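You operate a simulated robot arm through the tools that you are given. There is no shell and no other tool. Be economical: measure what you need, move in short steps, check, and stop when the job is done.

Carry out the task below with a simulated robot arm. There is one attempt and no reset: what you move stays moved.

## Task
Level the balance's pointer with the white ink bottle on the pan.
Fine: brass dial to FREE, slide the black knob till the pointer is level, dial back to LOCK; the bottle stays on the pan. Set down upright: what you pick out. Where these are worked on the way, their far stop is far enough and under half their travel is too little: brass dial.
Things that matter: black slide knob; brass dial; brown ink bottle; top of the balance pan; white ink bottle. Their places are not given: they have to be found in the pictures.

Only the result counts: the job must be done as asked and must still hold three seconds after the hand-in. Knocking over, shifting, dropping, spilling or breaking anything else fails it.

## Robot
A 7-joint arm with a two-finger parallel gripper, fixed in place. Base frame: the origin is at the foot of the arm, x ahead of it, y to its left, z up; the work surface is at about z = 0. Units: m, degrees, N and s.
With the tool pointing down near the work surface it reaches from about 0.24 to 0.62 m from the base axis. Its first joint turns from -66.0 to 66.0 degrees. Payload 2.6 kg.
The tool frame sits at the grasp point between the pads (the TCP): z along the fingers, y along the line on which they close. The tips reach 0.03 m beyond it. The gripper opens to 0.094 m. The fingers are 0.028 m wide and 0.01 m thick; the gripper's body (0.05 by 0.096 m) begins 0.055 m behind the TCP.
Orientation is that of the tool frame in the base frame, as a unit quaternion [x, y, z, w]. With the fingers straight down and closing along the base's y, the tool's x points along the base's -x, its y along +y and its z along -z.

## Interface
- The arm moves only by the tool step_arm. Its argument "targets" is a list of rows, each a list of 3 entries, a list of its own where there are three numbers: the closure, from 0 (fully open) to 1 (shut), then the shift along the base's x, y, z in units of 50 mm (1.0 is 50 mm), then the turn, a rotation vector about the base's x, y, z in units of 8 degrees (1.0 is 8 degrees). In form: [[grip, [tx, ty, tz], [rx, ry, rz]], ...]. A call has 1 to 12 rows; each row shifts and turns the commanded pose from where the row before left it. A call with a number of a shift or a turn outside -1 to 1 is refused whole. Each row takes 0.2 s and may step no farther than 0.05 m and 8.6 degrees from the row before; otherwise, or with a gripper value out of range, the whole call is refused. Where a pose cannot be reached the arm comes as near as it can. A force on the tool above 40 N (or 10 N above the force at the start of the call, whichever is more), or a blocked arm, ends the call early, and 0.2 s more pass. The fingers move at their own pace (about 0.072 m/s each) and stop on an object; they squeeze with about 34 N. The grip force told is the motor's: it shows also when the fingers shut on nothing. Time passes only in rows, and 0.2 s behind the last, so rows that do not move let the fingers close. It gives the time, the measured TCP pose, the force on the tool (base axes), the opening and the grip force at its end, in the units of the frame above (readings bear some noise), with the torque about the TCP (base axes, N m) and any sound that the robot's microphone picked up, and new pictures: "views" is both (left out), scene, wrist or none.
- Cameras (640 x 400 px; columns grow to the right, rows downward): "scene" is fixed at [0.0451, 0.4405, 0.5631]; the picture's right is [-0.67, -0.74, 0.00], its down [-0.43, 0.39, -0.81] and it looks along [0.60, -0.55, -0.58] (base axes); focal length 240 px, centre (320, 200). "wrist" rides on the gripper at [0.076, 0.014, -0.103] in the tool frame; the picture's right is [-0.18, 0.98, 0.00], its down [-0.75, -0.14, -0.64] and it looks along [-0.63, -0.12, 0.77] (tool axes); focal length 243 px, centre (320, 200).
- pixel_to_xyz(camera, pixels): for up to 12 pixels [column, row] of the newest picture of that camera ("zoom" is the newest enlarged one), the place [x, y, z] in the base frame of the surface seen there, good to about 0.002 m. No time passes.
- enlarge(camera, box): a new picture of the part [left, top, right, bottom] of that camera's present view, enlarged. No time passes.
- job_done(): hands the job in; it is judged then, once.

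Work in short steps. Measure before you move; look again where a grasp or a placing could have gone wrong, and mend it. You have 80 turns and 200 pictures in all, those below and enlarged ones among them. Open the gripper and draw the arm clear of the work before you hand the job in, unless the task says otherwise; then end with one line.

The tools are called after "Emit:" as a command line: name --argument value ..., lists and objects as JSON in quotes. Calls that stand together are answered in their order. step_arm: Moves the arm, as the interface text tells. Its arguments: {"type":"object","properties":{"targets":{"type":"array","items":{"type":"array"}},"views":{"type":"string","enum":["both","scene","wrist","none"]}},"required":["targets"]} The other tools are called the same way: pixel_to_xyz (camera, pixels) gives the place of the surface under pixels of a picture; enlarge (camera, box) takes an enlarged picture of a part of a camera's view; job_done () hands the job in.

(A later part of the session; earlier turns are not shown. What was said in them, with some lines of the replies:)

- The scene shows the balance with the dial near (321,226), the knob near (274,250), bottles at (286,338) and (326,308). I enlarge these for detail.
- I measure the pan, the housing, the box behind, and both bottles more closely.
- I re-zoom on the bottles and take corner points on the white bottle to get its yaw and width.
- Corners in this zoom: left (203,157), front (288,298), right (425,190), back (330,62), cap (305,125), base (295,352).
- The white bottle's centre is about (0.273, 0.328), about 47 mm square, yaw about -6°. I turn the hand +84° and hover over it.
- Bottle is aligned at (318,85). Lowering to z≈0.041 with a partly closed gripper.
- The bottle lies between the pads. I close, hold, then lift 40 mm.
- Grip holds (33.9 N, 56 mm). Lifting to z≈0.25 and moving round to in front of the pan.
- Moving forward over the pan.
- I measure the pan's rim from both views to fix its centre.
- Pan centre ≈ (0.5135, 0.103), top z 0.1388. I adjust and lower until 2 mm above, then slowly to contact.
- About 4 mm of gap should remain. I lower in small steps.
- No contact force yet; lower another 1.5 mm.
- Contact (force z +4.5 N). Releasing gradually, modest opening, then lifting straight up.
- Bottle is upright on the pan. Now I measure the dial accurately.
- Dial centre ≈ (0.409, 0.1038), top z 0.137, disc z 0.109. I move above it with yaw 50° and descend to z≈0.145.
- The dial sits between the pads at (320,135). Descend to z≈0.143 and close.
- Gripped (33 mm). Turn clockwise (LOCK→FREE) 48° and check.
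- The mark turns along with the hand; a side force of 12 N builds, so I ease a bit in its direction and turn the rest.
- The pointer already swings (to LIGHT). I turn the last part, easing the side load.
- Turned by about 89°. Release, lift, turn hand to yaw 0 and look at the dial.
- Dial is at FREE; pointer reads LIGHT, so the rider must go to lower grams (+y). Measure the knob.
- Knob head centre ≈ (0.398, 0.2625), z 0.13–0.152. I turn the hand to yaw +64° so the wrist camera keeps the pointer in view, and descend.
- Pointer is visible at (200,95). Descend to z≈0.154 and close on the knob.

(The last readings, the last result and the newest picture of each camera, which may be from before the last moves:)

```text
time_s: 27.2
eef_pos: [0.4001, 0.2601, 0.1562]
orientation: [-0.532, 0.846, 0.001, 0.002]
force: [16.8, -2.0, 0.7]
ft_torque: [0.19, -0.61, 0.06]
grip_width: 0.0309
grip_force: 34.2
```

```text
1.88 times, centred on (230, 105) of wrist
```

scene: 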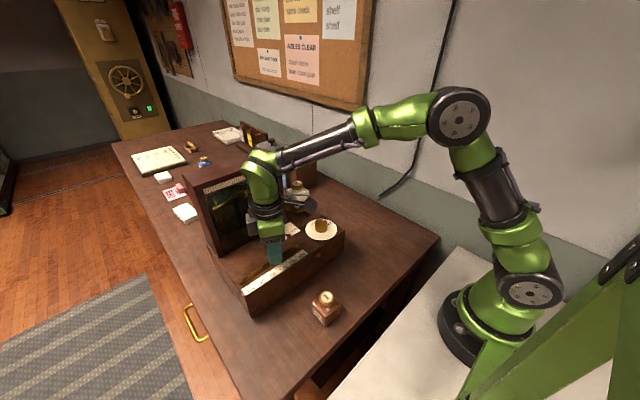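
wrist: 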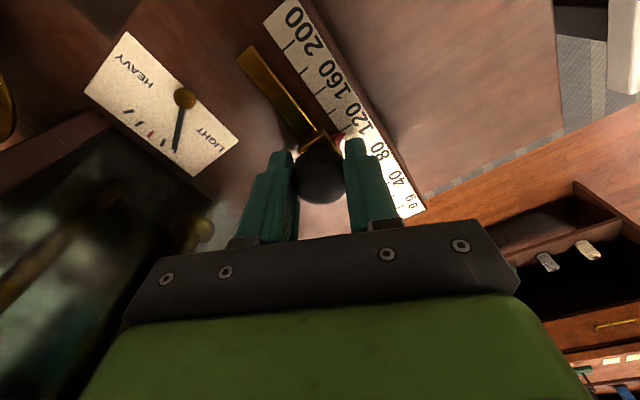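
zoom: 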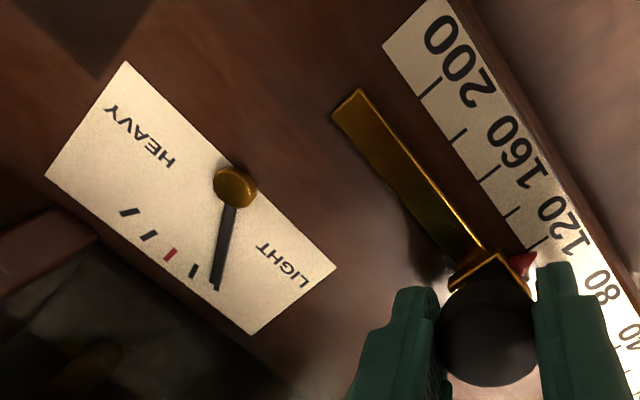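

The red tick is level; pointer at the LIGHT end. Ease +x 1 mm and slide +y 15 mm.

Emit:
step_arm --targets '[[0.9, [0.02, 0.05, 0], [0, 0, 0]], [0.9, [0, 0.1, 0], [0, 0, 0]], [0.9, [0, 0.1, 0], [0, 0, 0]], [0.9, [0, 0.05, 0], [0, 0, 0]], [0.9, [0, 0, 0], [0, 0, 0]]]'

Emit:
enlarge --camera "wrist" --box '[60, 0, 400, 210]'

```text
time_s: 28.4
eef_pos: [0.3997, 0.2766, 0.1548]
orientation: [-0.533, 0.846, 0.002, 0.001]
force: [10.4, 0.5, 9.3]
ft_torque: [-0.55, 0.07, 0.03]
grip_width: 0.0311
grip_force: 34.7
```

scene: 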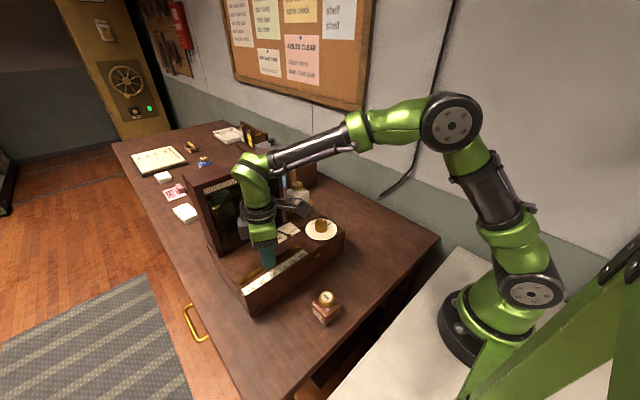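
wrist: 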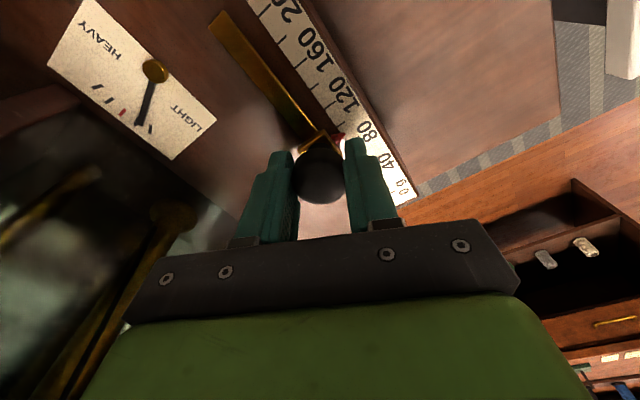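

```text
1.88 times, centred on (230, 105) of wrist
```

zoom: 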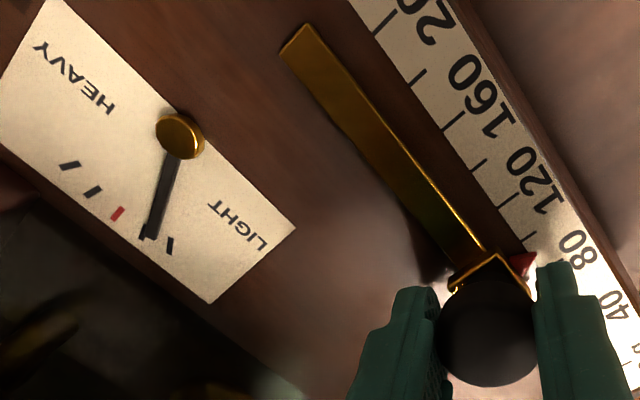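

Pointer came to the first LIGHT tick beside red. Slide +y 7 mm more.

Emit:
step_arm --targets '[[0.9, [0, 0.07, 0], [0, 0, 0]], [0.9, [0, 0.07, 0], [0, 0, 0]], [0.9, [0, 0, 0], [0, 0, 0]], [0.9, [0, 0, 0], [0, 0, 0]], [0.9, [0, 0, 0], [0, 0, 0]]]' --views "wrist"

Emit:
enlarge --camera "wrist" --box '[40, 0, 380, 210]'

```text
time_s: 29.6
eef_pos: [0.3995, 0.2857, 0.156]
orientation: [-0.533, 0.846, 0.002, 0.002]
force: [7.1, 0.9, 19.0]
ft_torque: [0.08, -0.17, -0.11]
grip_width: 0.031
grip_force: 33.7
```

wrist: 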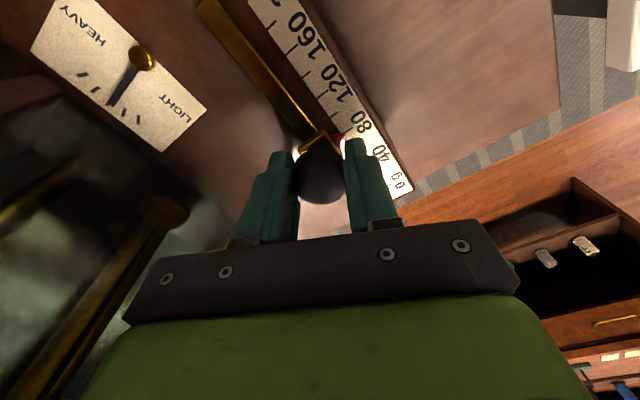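

```text
1.88 times, centred on (210, 105) of wrist
```

zoom: 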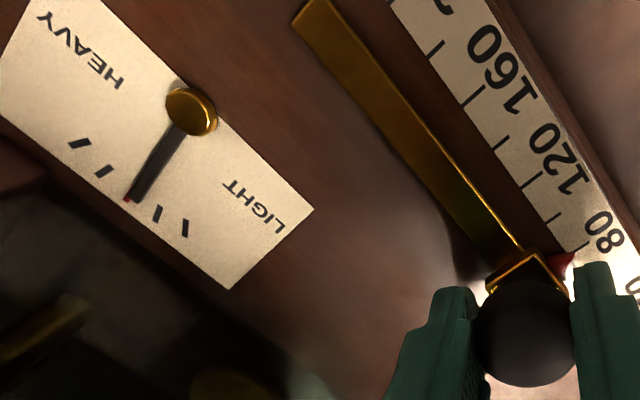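

Pointer is nearly on red. Enlarge and measure in 3D to exclude parallax.

Emit:
enlarge --camera "wrist" --box '[60, 30, 180, 140]'

```text
3.64 times, centred on (120, 85) of wrist
```

zoom: 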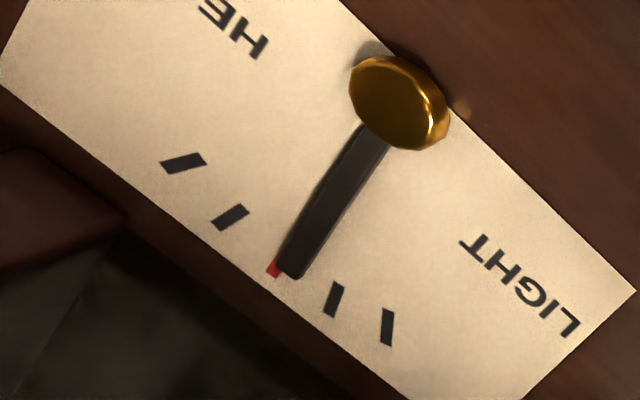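

Emit:
pixel_to_xyz --camera "zoom" --pixels '[[291, 270], [300, 250], [370, 150], [400, 100], [274, 268], [334, 300], [387, 328], [230, 217], [184, 163], [330, 210]]'

```text
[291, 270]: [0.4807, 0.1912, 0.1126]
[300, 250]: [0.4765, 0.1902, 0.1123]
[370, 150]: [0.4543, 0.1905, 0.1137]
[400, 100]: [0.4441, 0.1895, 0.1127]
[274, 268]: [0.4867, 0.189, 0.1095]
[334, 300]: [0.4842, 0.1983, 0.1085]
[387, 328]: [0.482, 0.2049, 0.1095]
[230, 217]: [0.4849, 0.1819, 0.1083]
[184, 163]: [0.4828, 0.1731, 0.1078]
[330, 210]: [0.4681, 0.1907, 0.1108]
```

Tip is about 1.3 mm on the LIGHT side. Nudge +y ~1.5 mm.

Emit:
step_arm --targets '[[0.9, [0, 0.03, 0], [0, 0, 0]], [0.9, [0, 0, 0], [0, 0, 0]], [0.9, [0, 0, 0], [0, 0, 0]], [0.9, [0, 0, 0], [0, 0, 0]]]' --views "wrist"

Emit:
enlarge --camera "wrist" --box '[60, 30, 180, 140]'

```text
time_s: 30.6
eef_pos: [0.3994, 0.2864, 0.1553]
orientation: [-0.533, 0.846, 0.002, 0.001]
force: [1.5, 0.0, 22.0]
ft_torque: [0.09, -0.08, -0.04]
grip_width: 0.0312
grip_force: 33.9
```

wrist: 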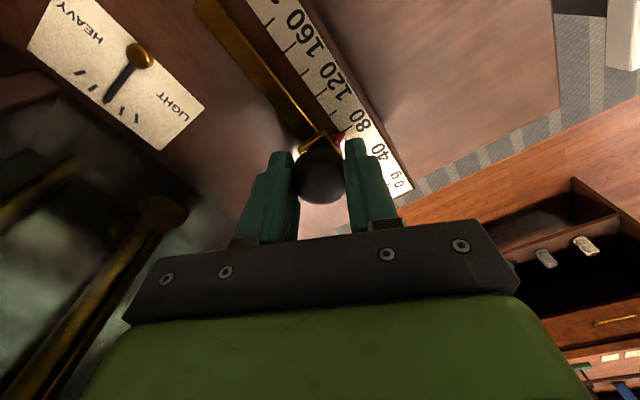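

```text
3.64 times, centred on (120, 85) of wrist
```

zoom: 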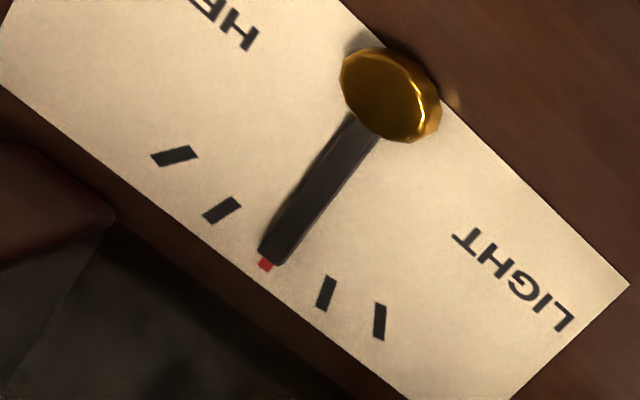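

Very near. I release the knob, rise, and look from straight behind the pointer (camera near y≈0.19).

Emit:
step_arm --targets '[[0.6, [0, 0, 0], [0, 0, 0]], [0.4, [0, 0, 0], [0, 0, 0]], [0.35, [0, 0, 0.4], [0, 0, 0]], [0.35, [0, 0, 0.8], [0, 0, 0]], [0.35, [0, -0.4, 0.4], [0, 0, -1]], [0.35, [0, -0.4, 0], [0, 0, -1]], [0.35, [-0.2, -0.4, 0], [0, 0, -1]], [0.35, [-0.2, -0.4, 0], [0, 0, -1]], [0.35, [-0.2, -0.4, 0], [0, 0, -1]], [0.35, [-0.2, 0, 0], [0, 0, -1]], [0.35, [-0.2, 0, 0], [0, 0, -1]], [0.35, [0, 0, 0], [0, 0, -1]]]'

Emit:
enlarge --camera "scene" --box '[240, 190, 340, 280]'

```text
time_s: 33.2
eef_pos: [0.3496, 0.1855, 0.234]
orientation: [-0.002, 1.0, 0.001, 0.001]
force: [0.4, -0.2, -0.3]
ft_torque: [0.01, 0.0, 0.02]
grip_width: 0.061
grip_force: 0.1
```

scene: 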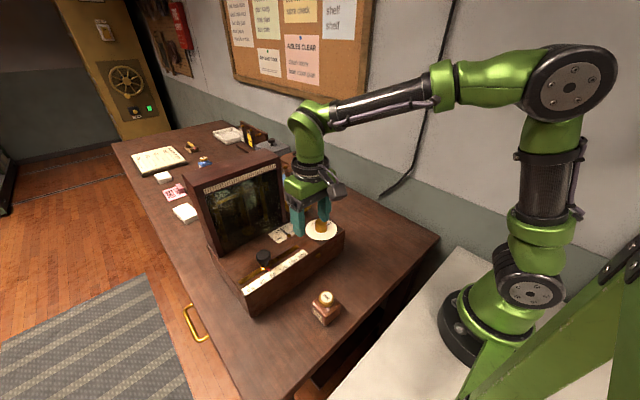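
wrist: 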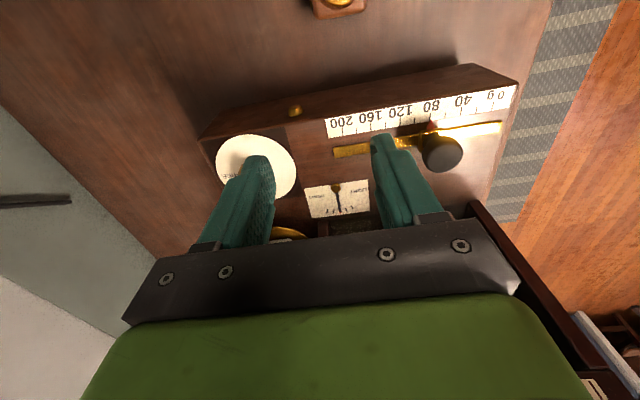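

```text
4.44 times, centred on (290, 235) of scene
```

zoom: 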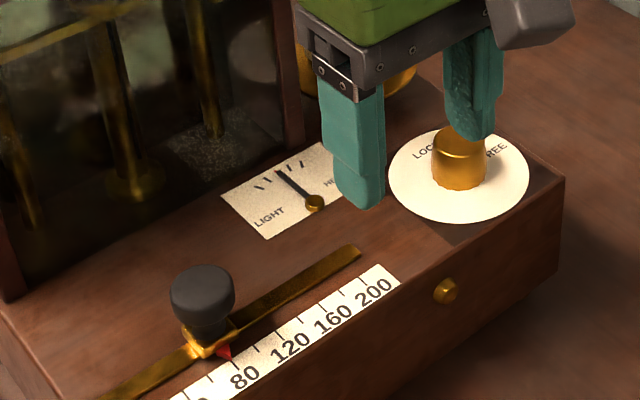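

Enlarging the pointer in the wrist view around (338,198).

Emit:
enlarge --camera "wrist" --box '[300, 170, 376, 225]'

```text
7.27 times, centred on (338, 198) of wrist
```

zoom: 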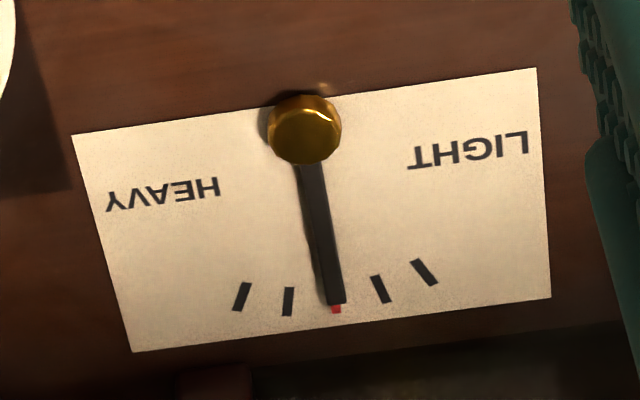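

The pointer lies right over the red tick: level. Now back to the dial: yaw about -42°, over (0.4085, 0.1045).

Emit:
step_arm --targets '[[0.35, [0.2, -0.27, 0], [0, 0, -0.875]], [0.35, [0.2, -0.27, 0], [0, 0, -0.875]], [0.35, [0.2, -0.27, 0], [0, 0, -0.875]], [0.35, [0.2, -0.27, 0], [0, 0, -0.875]], [0.35, [0.2, -0.27, 0], [0, 0, -0.875]], [0.35, [0.18, -0.27, 0], [0, 0, -0.875]], [0.35, [0, 0, -0.9], [0, 0, 0]], [0.35, [0, 0, 0], [0, 0, 0]]]'

Emit:
enlarge --camera "wrist" --box '[220, 60, 420, 200]'

```text
time_s: 35.0
eef_pos: [0.4091, 0.1054, 0.1912]
orientation: [0.355, 0.935, 0.001, 0.002]
force: [-0.6, 0.4, -0.4]
ft_torque: [0.0, -0.03, 0.0]
grip_width: 0.0611
grip_force: 0.0
```

scene: 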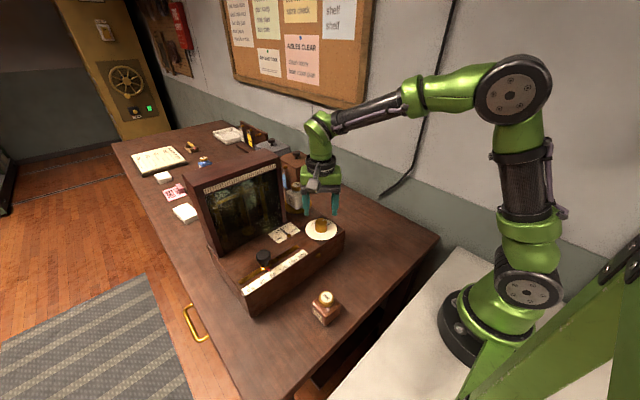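
wrist: 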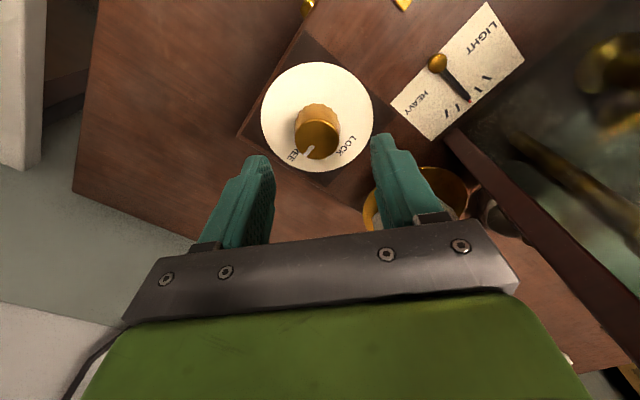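

```text
2.86 times, centred on (320, 130) of wrist
```

zoom: 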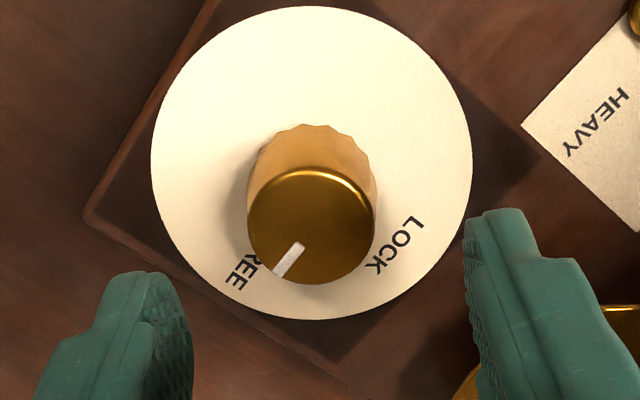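

Descend and grip the dial.

Emit:
step_arm --targets '[[0.35, [0, -0.01, -0.5], [0, 0, 0]], [0.35, [0, 0, -0.44], [0, 0, 0]], [0.35, [0, 0, 0], [0, 0, 0]], [0.9, [0, 0, 0], [0, 0, 0]], [0.9, [0, 0, 0], [0, 0, 0]], [0.9, [0, 0, 0], [0, 0, 0]]]' --views "wrist"

```text
time_s: 36.4
eef_pos: [0.4088, 0.1049, 0.143]
orientation: [0.355, 0.935, 0.0, 0.0]
force: [-15.2, -13.2, 3.1]
ft_torque: [-0.23, 0.55, 0.01]
grip_width: 0.033
grip_force: 34.0
```

wrist: 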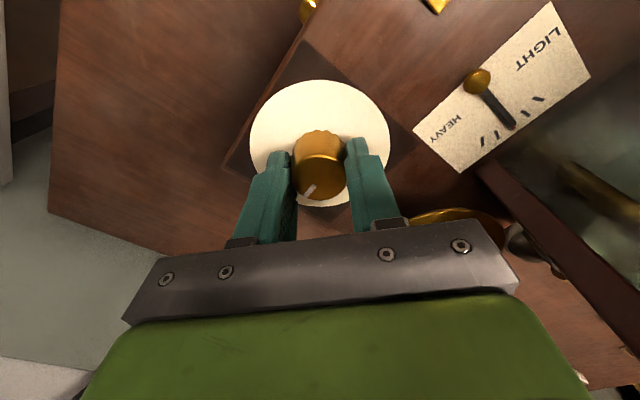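

Ease by 1 mm along the side force, and turn counter-clockwise towards LOCK.

Emit:
step_arm --targets '[[0.9, [-0.025, -0.02, 0], [0, 0, 0.5]], [0.9, [0, 0, 0], [0, 0, 1]], [0.9, [0, 0, 0], [0, 0, 1]], [0.9, [0, 0, 0], [0, 0, 1]], [0.9, [0, 0, 0], [0, 0, 1]], [0.9, [0, 0, 0], [0, 0, 1]], [0.9, [0, 0, 0], [0, 0, 0]]]' --views "wrist"

```text
time_s: 38.0
eef_pos: [0.4088, 0.105, 0.1431]
orientation: [-0.023, 1.0, 0.002, 0.001]
force: [-4.2, -3.1, 4.1]
ft_torque: [-0.09, -0.02, -0.01]
grip_width: 0.0331
grip_force: 34.0
```

wrist: 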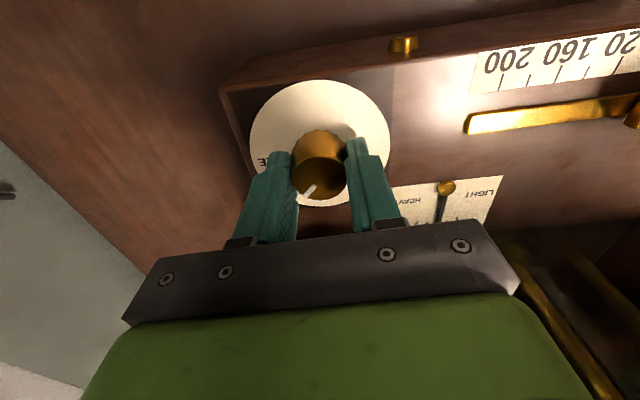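

Turned 44°, low force. Another 46°.

Emit:
step_arm --targets '[[0.9, [0, 0, 0], [0, 0, 1]], [0.9, [0, 0, 0], [0, 0, 1]], [0.9, [0, 0, 0], [0, 0, 1]], [0.9, [0, 0, 0], [0, 0, 1]], [0.9, [0, 0, 0], [0, 0, 1]], [0.9, [0, 0, 0], [0, 0, 0.8]], [0.9, [0, 0, 0], [0, 0, 0]]]' --views "wrist"

```text
time_s: 39.6
eef_pos: [0.4091, 0.1047, 0.1427]
orientation: [-0.415, 0.91, 0.001, 0.001]
force: [8.6, 1.7, 3.8]
ft_torque: [-0.32, 0.0, -0.03]
grip_width: 0.033
grip_force: 34.0
```

wrist: 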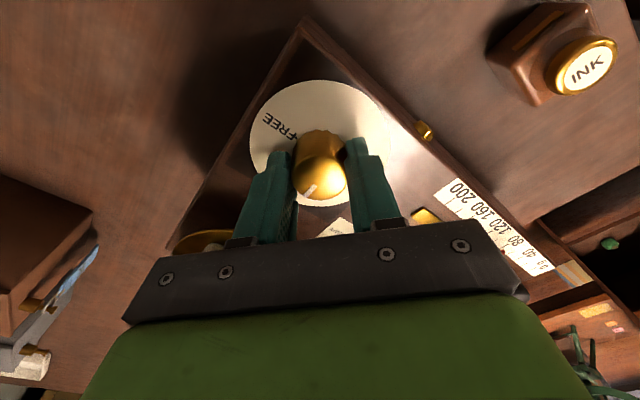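

Orientation matches the original LOCK grip; I add 3° to seat it, then release and rise.

Emit:
step_arm --targets '[[0.9, [0, 0, 0], [0, 0, 0.4]], [0.9, [0, 0, 0], [0, 0, 0]], [0.6, [0, 0, 0], [0, 0, 0]], [0.4, [0, 0, 0], [0, 0, 0]], [0.35, [0, 0, 0.4], [0, 0, 0]], [0.35, [0, 0, 0.8], [0, 0, 0]], [0.35, [-0.5, 0, 0.8], [0, 0, -1]], [0.35, [-0.8, 0.4, 0], [0, 0, -1]], [0.35, [-0.4, 0.6, 0], [0, 0, -1]], [0.35, [0, 0.6, 0], [0, 0, -1]], [0.35, [0, 0, 0], [0, 0, -1]], [0.35, [0, 0, 0], [0, 0, -1]]]'

Emit:
enlarge --camera "wrist" --box '[240, 120, 400, 230]'

Emit:
enlarge --camera "scene" --box '[240, 170, 350, 270]'

```text
time_s: 42.2
eef_pos: [0.3226, 0.184, 0.243]
orientation: [-0.034, 0.999, 0.002, 0.001]
force: [0.7, 0.3, 0.1]
ft_torque: [0.0, 0.01, 0.01]
grip_width: 0.0606
grip_force: 0.0
```

scene: 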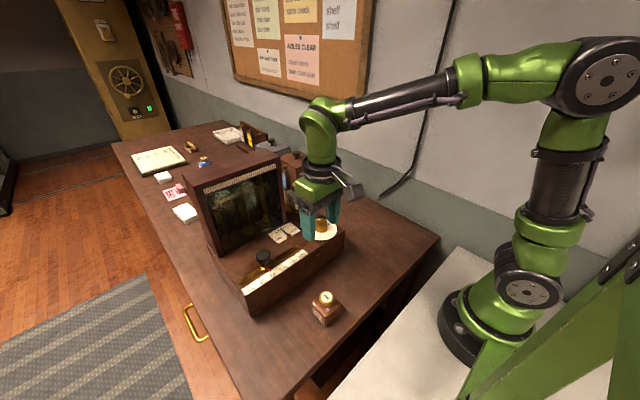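
wrist: 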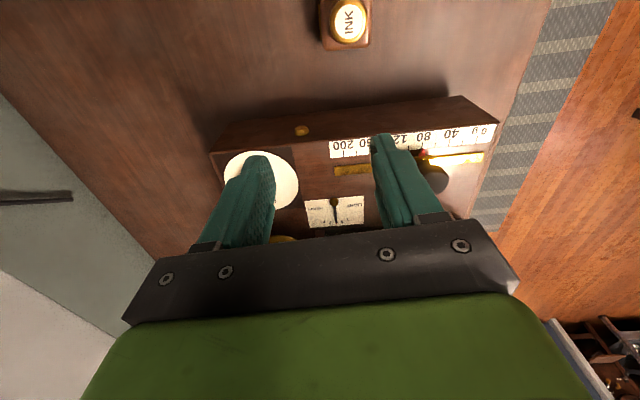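

```text
3.64 times, centred on (320, 175) of wrist
```

zoom: 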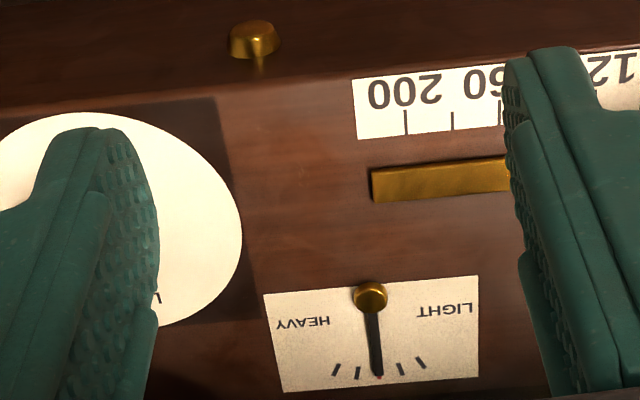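

```text
4.00 times, centred on (295, 220) of scene
```

zoom: 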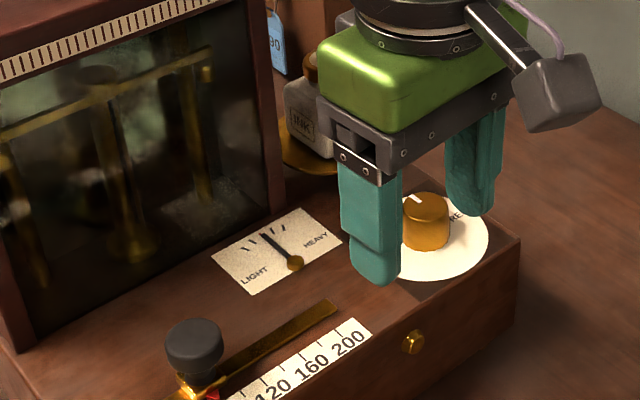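

Dial back at LOCK, pointer on red. Drawing the arm clear with open gripper.

Emit:
step_arm --targets '[[0.2, [0, 0, 0.8], [0, 0, 0]], [0, [0, -0.5, 0.8], [0, 0, 0]], [0, [0, -0.8, 0.4], [0, 0, 0]], [0, [0, -0.8, 0], [0, 0, 0]], [0, [0, -0.8, 0], [0, 0, 0]], [0, [0, -0.8, 0], [0, 0, 0]], [0, [0, -0.8, 0], [0, 0, 0]], [0, [0, 0, 0], [0, 0, 0]], [0, [0, 0, 0], [0, 0, 0]]]'

Emit:
enlarge --camera "scene" --box '[250, 150, 350, 260]'

```text
time_s: 44.2
eef_pos: [0.3209, -0.0425, 0.3428]
orientation: [-0.034, 0.999, 0.002, 0.001]
force: [0.9, 0.3, 0.8]
ft_torque: [0.0, -0.03, 0.02]
grip_width: 0.094
grip_force: 0.1
```

scene: 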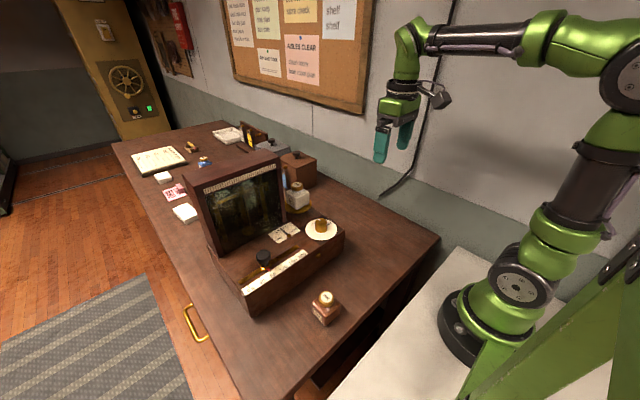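
wrist: 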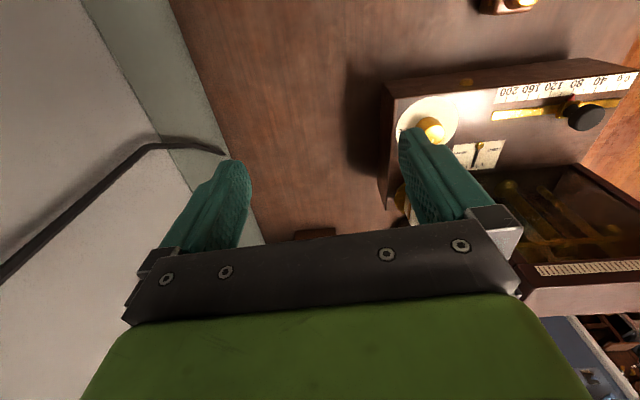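

```text
3.64 times, centred on (300, 205) of scene
```

zoom: 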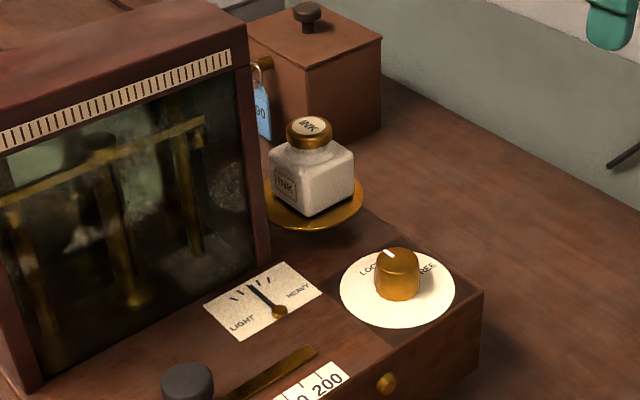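

Bottle is upright on the pan, the dial mark is at LOCK, the pointer is level and the arm is clear. Handing in.

Emit:
job_done

```text
The job is handed in.
```

The white ink bottle is upright on the pan and the pointer is level. I checked the level at FREE, then turned the dial back to LOCK, drew the arm clear and handed the job in.
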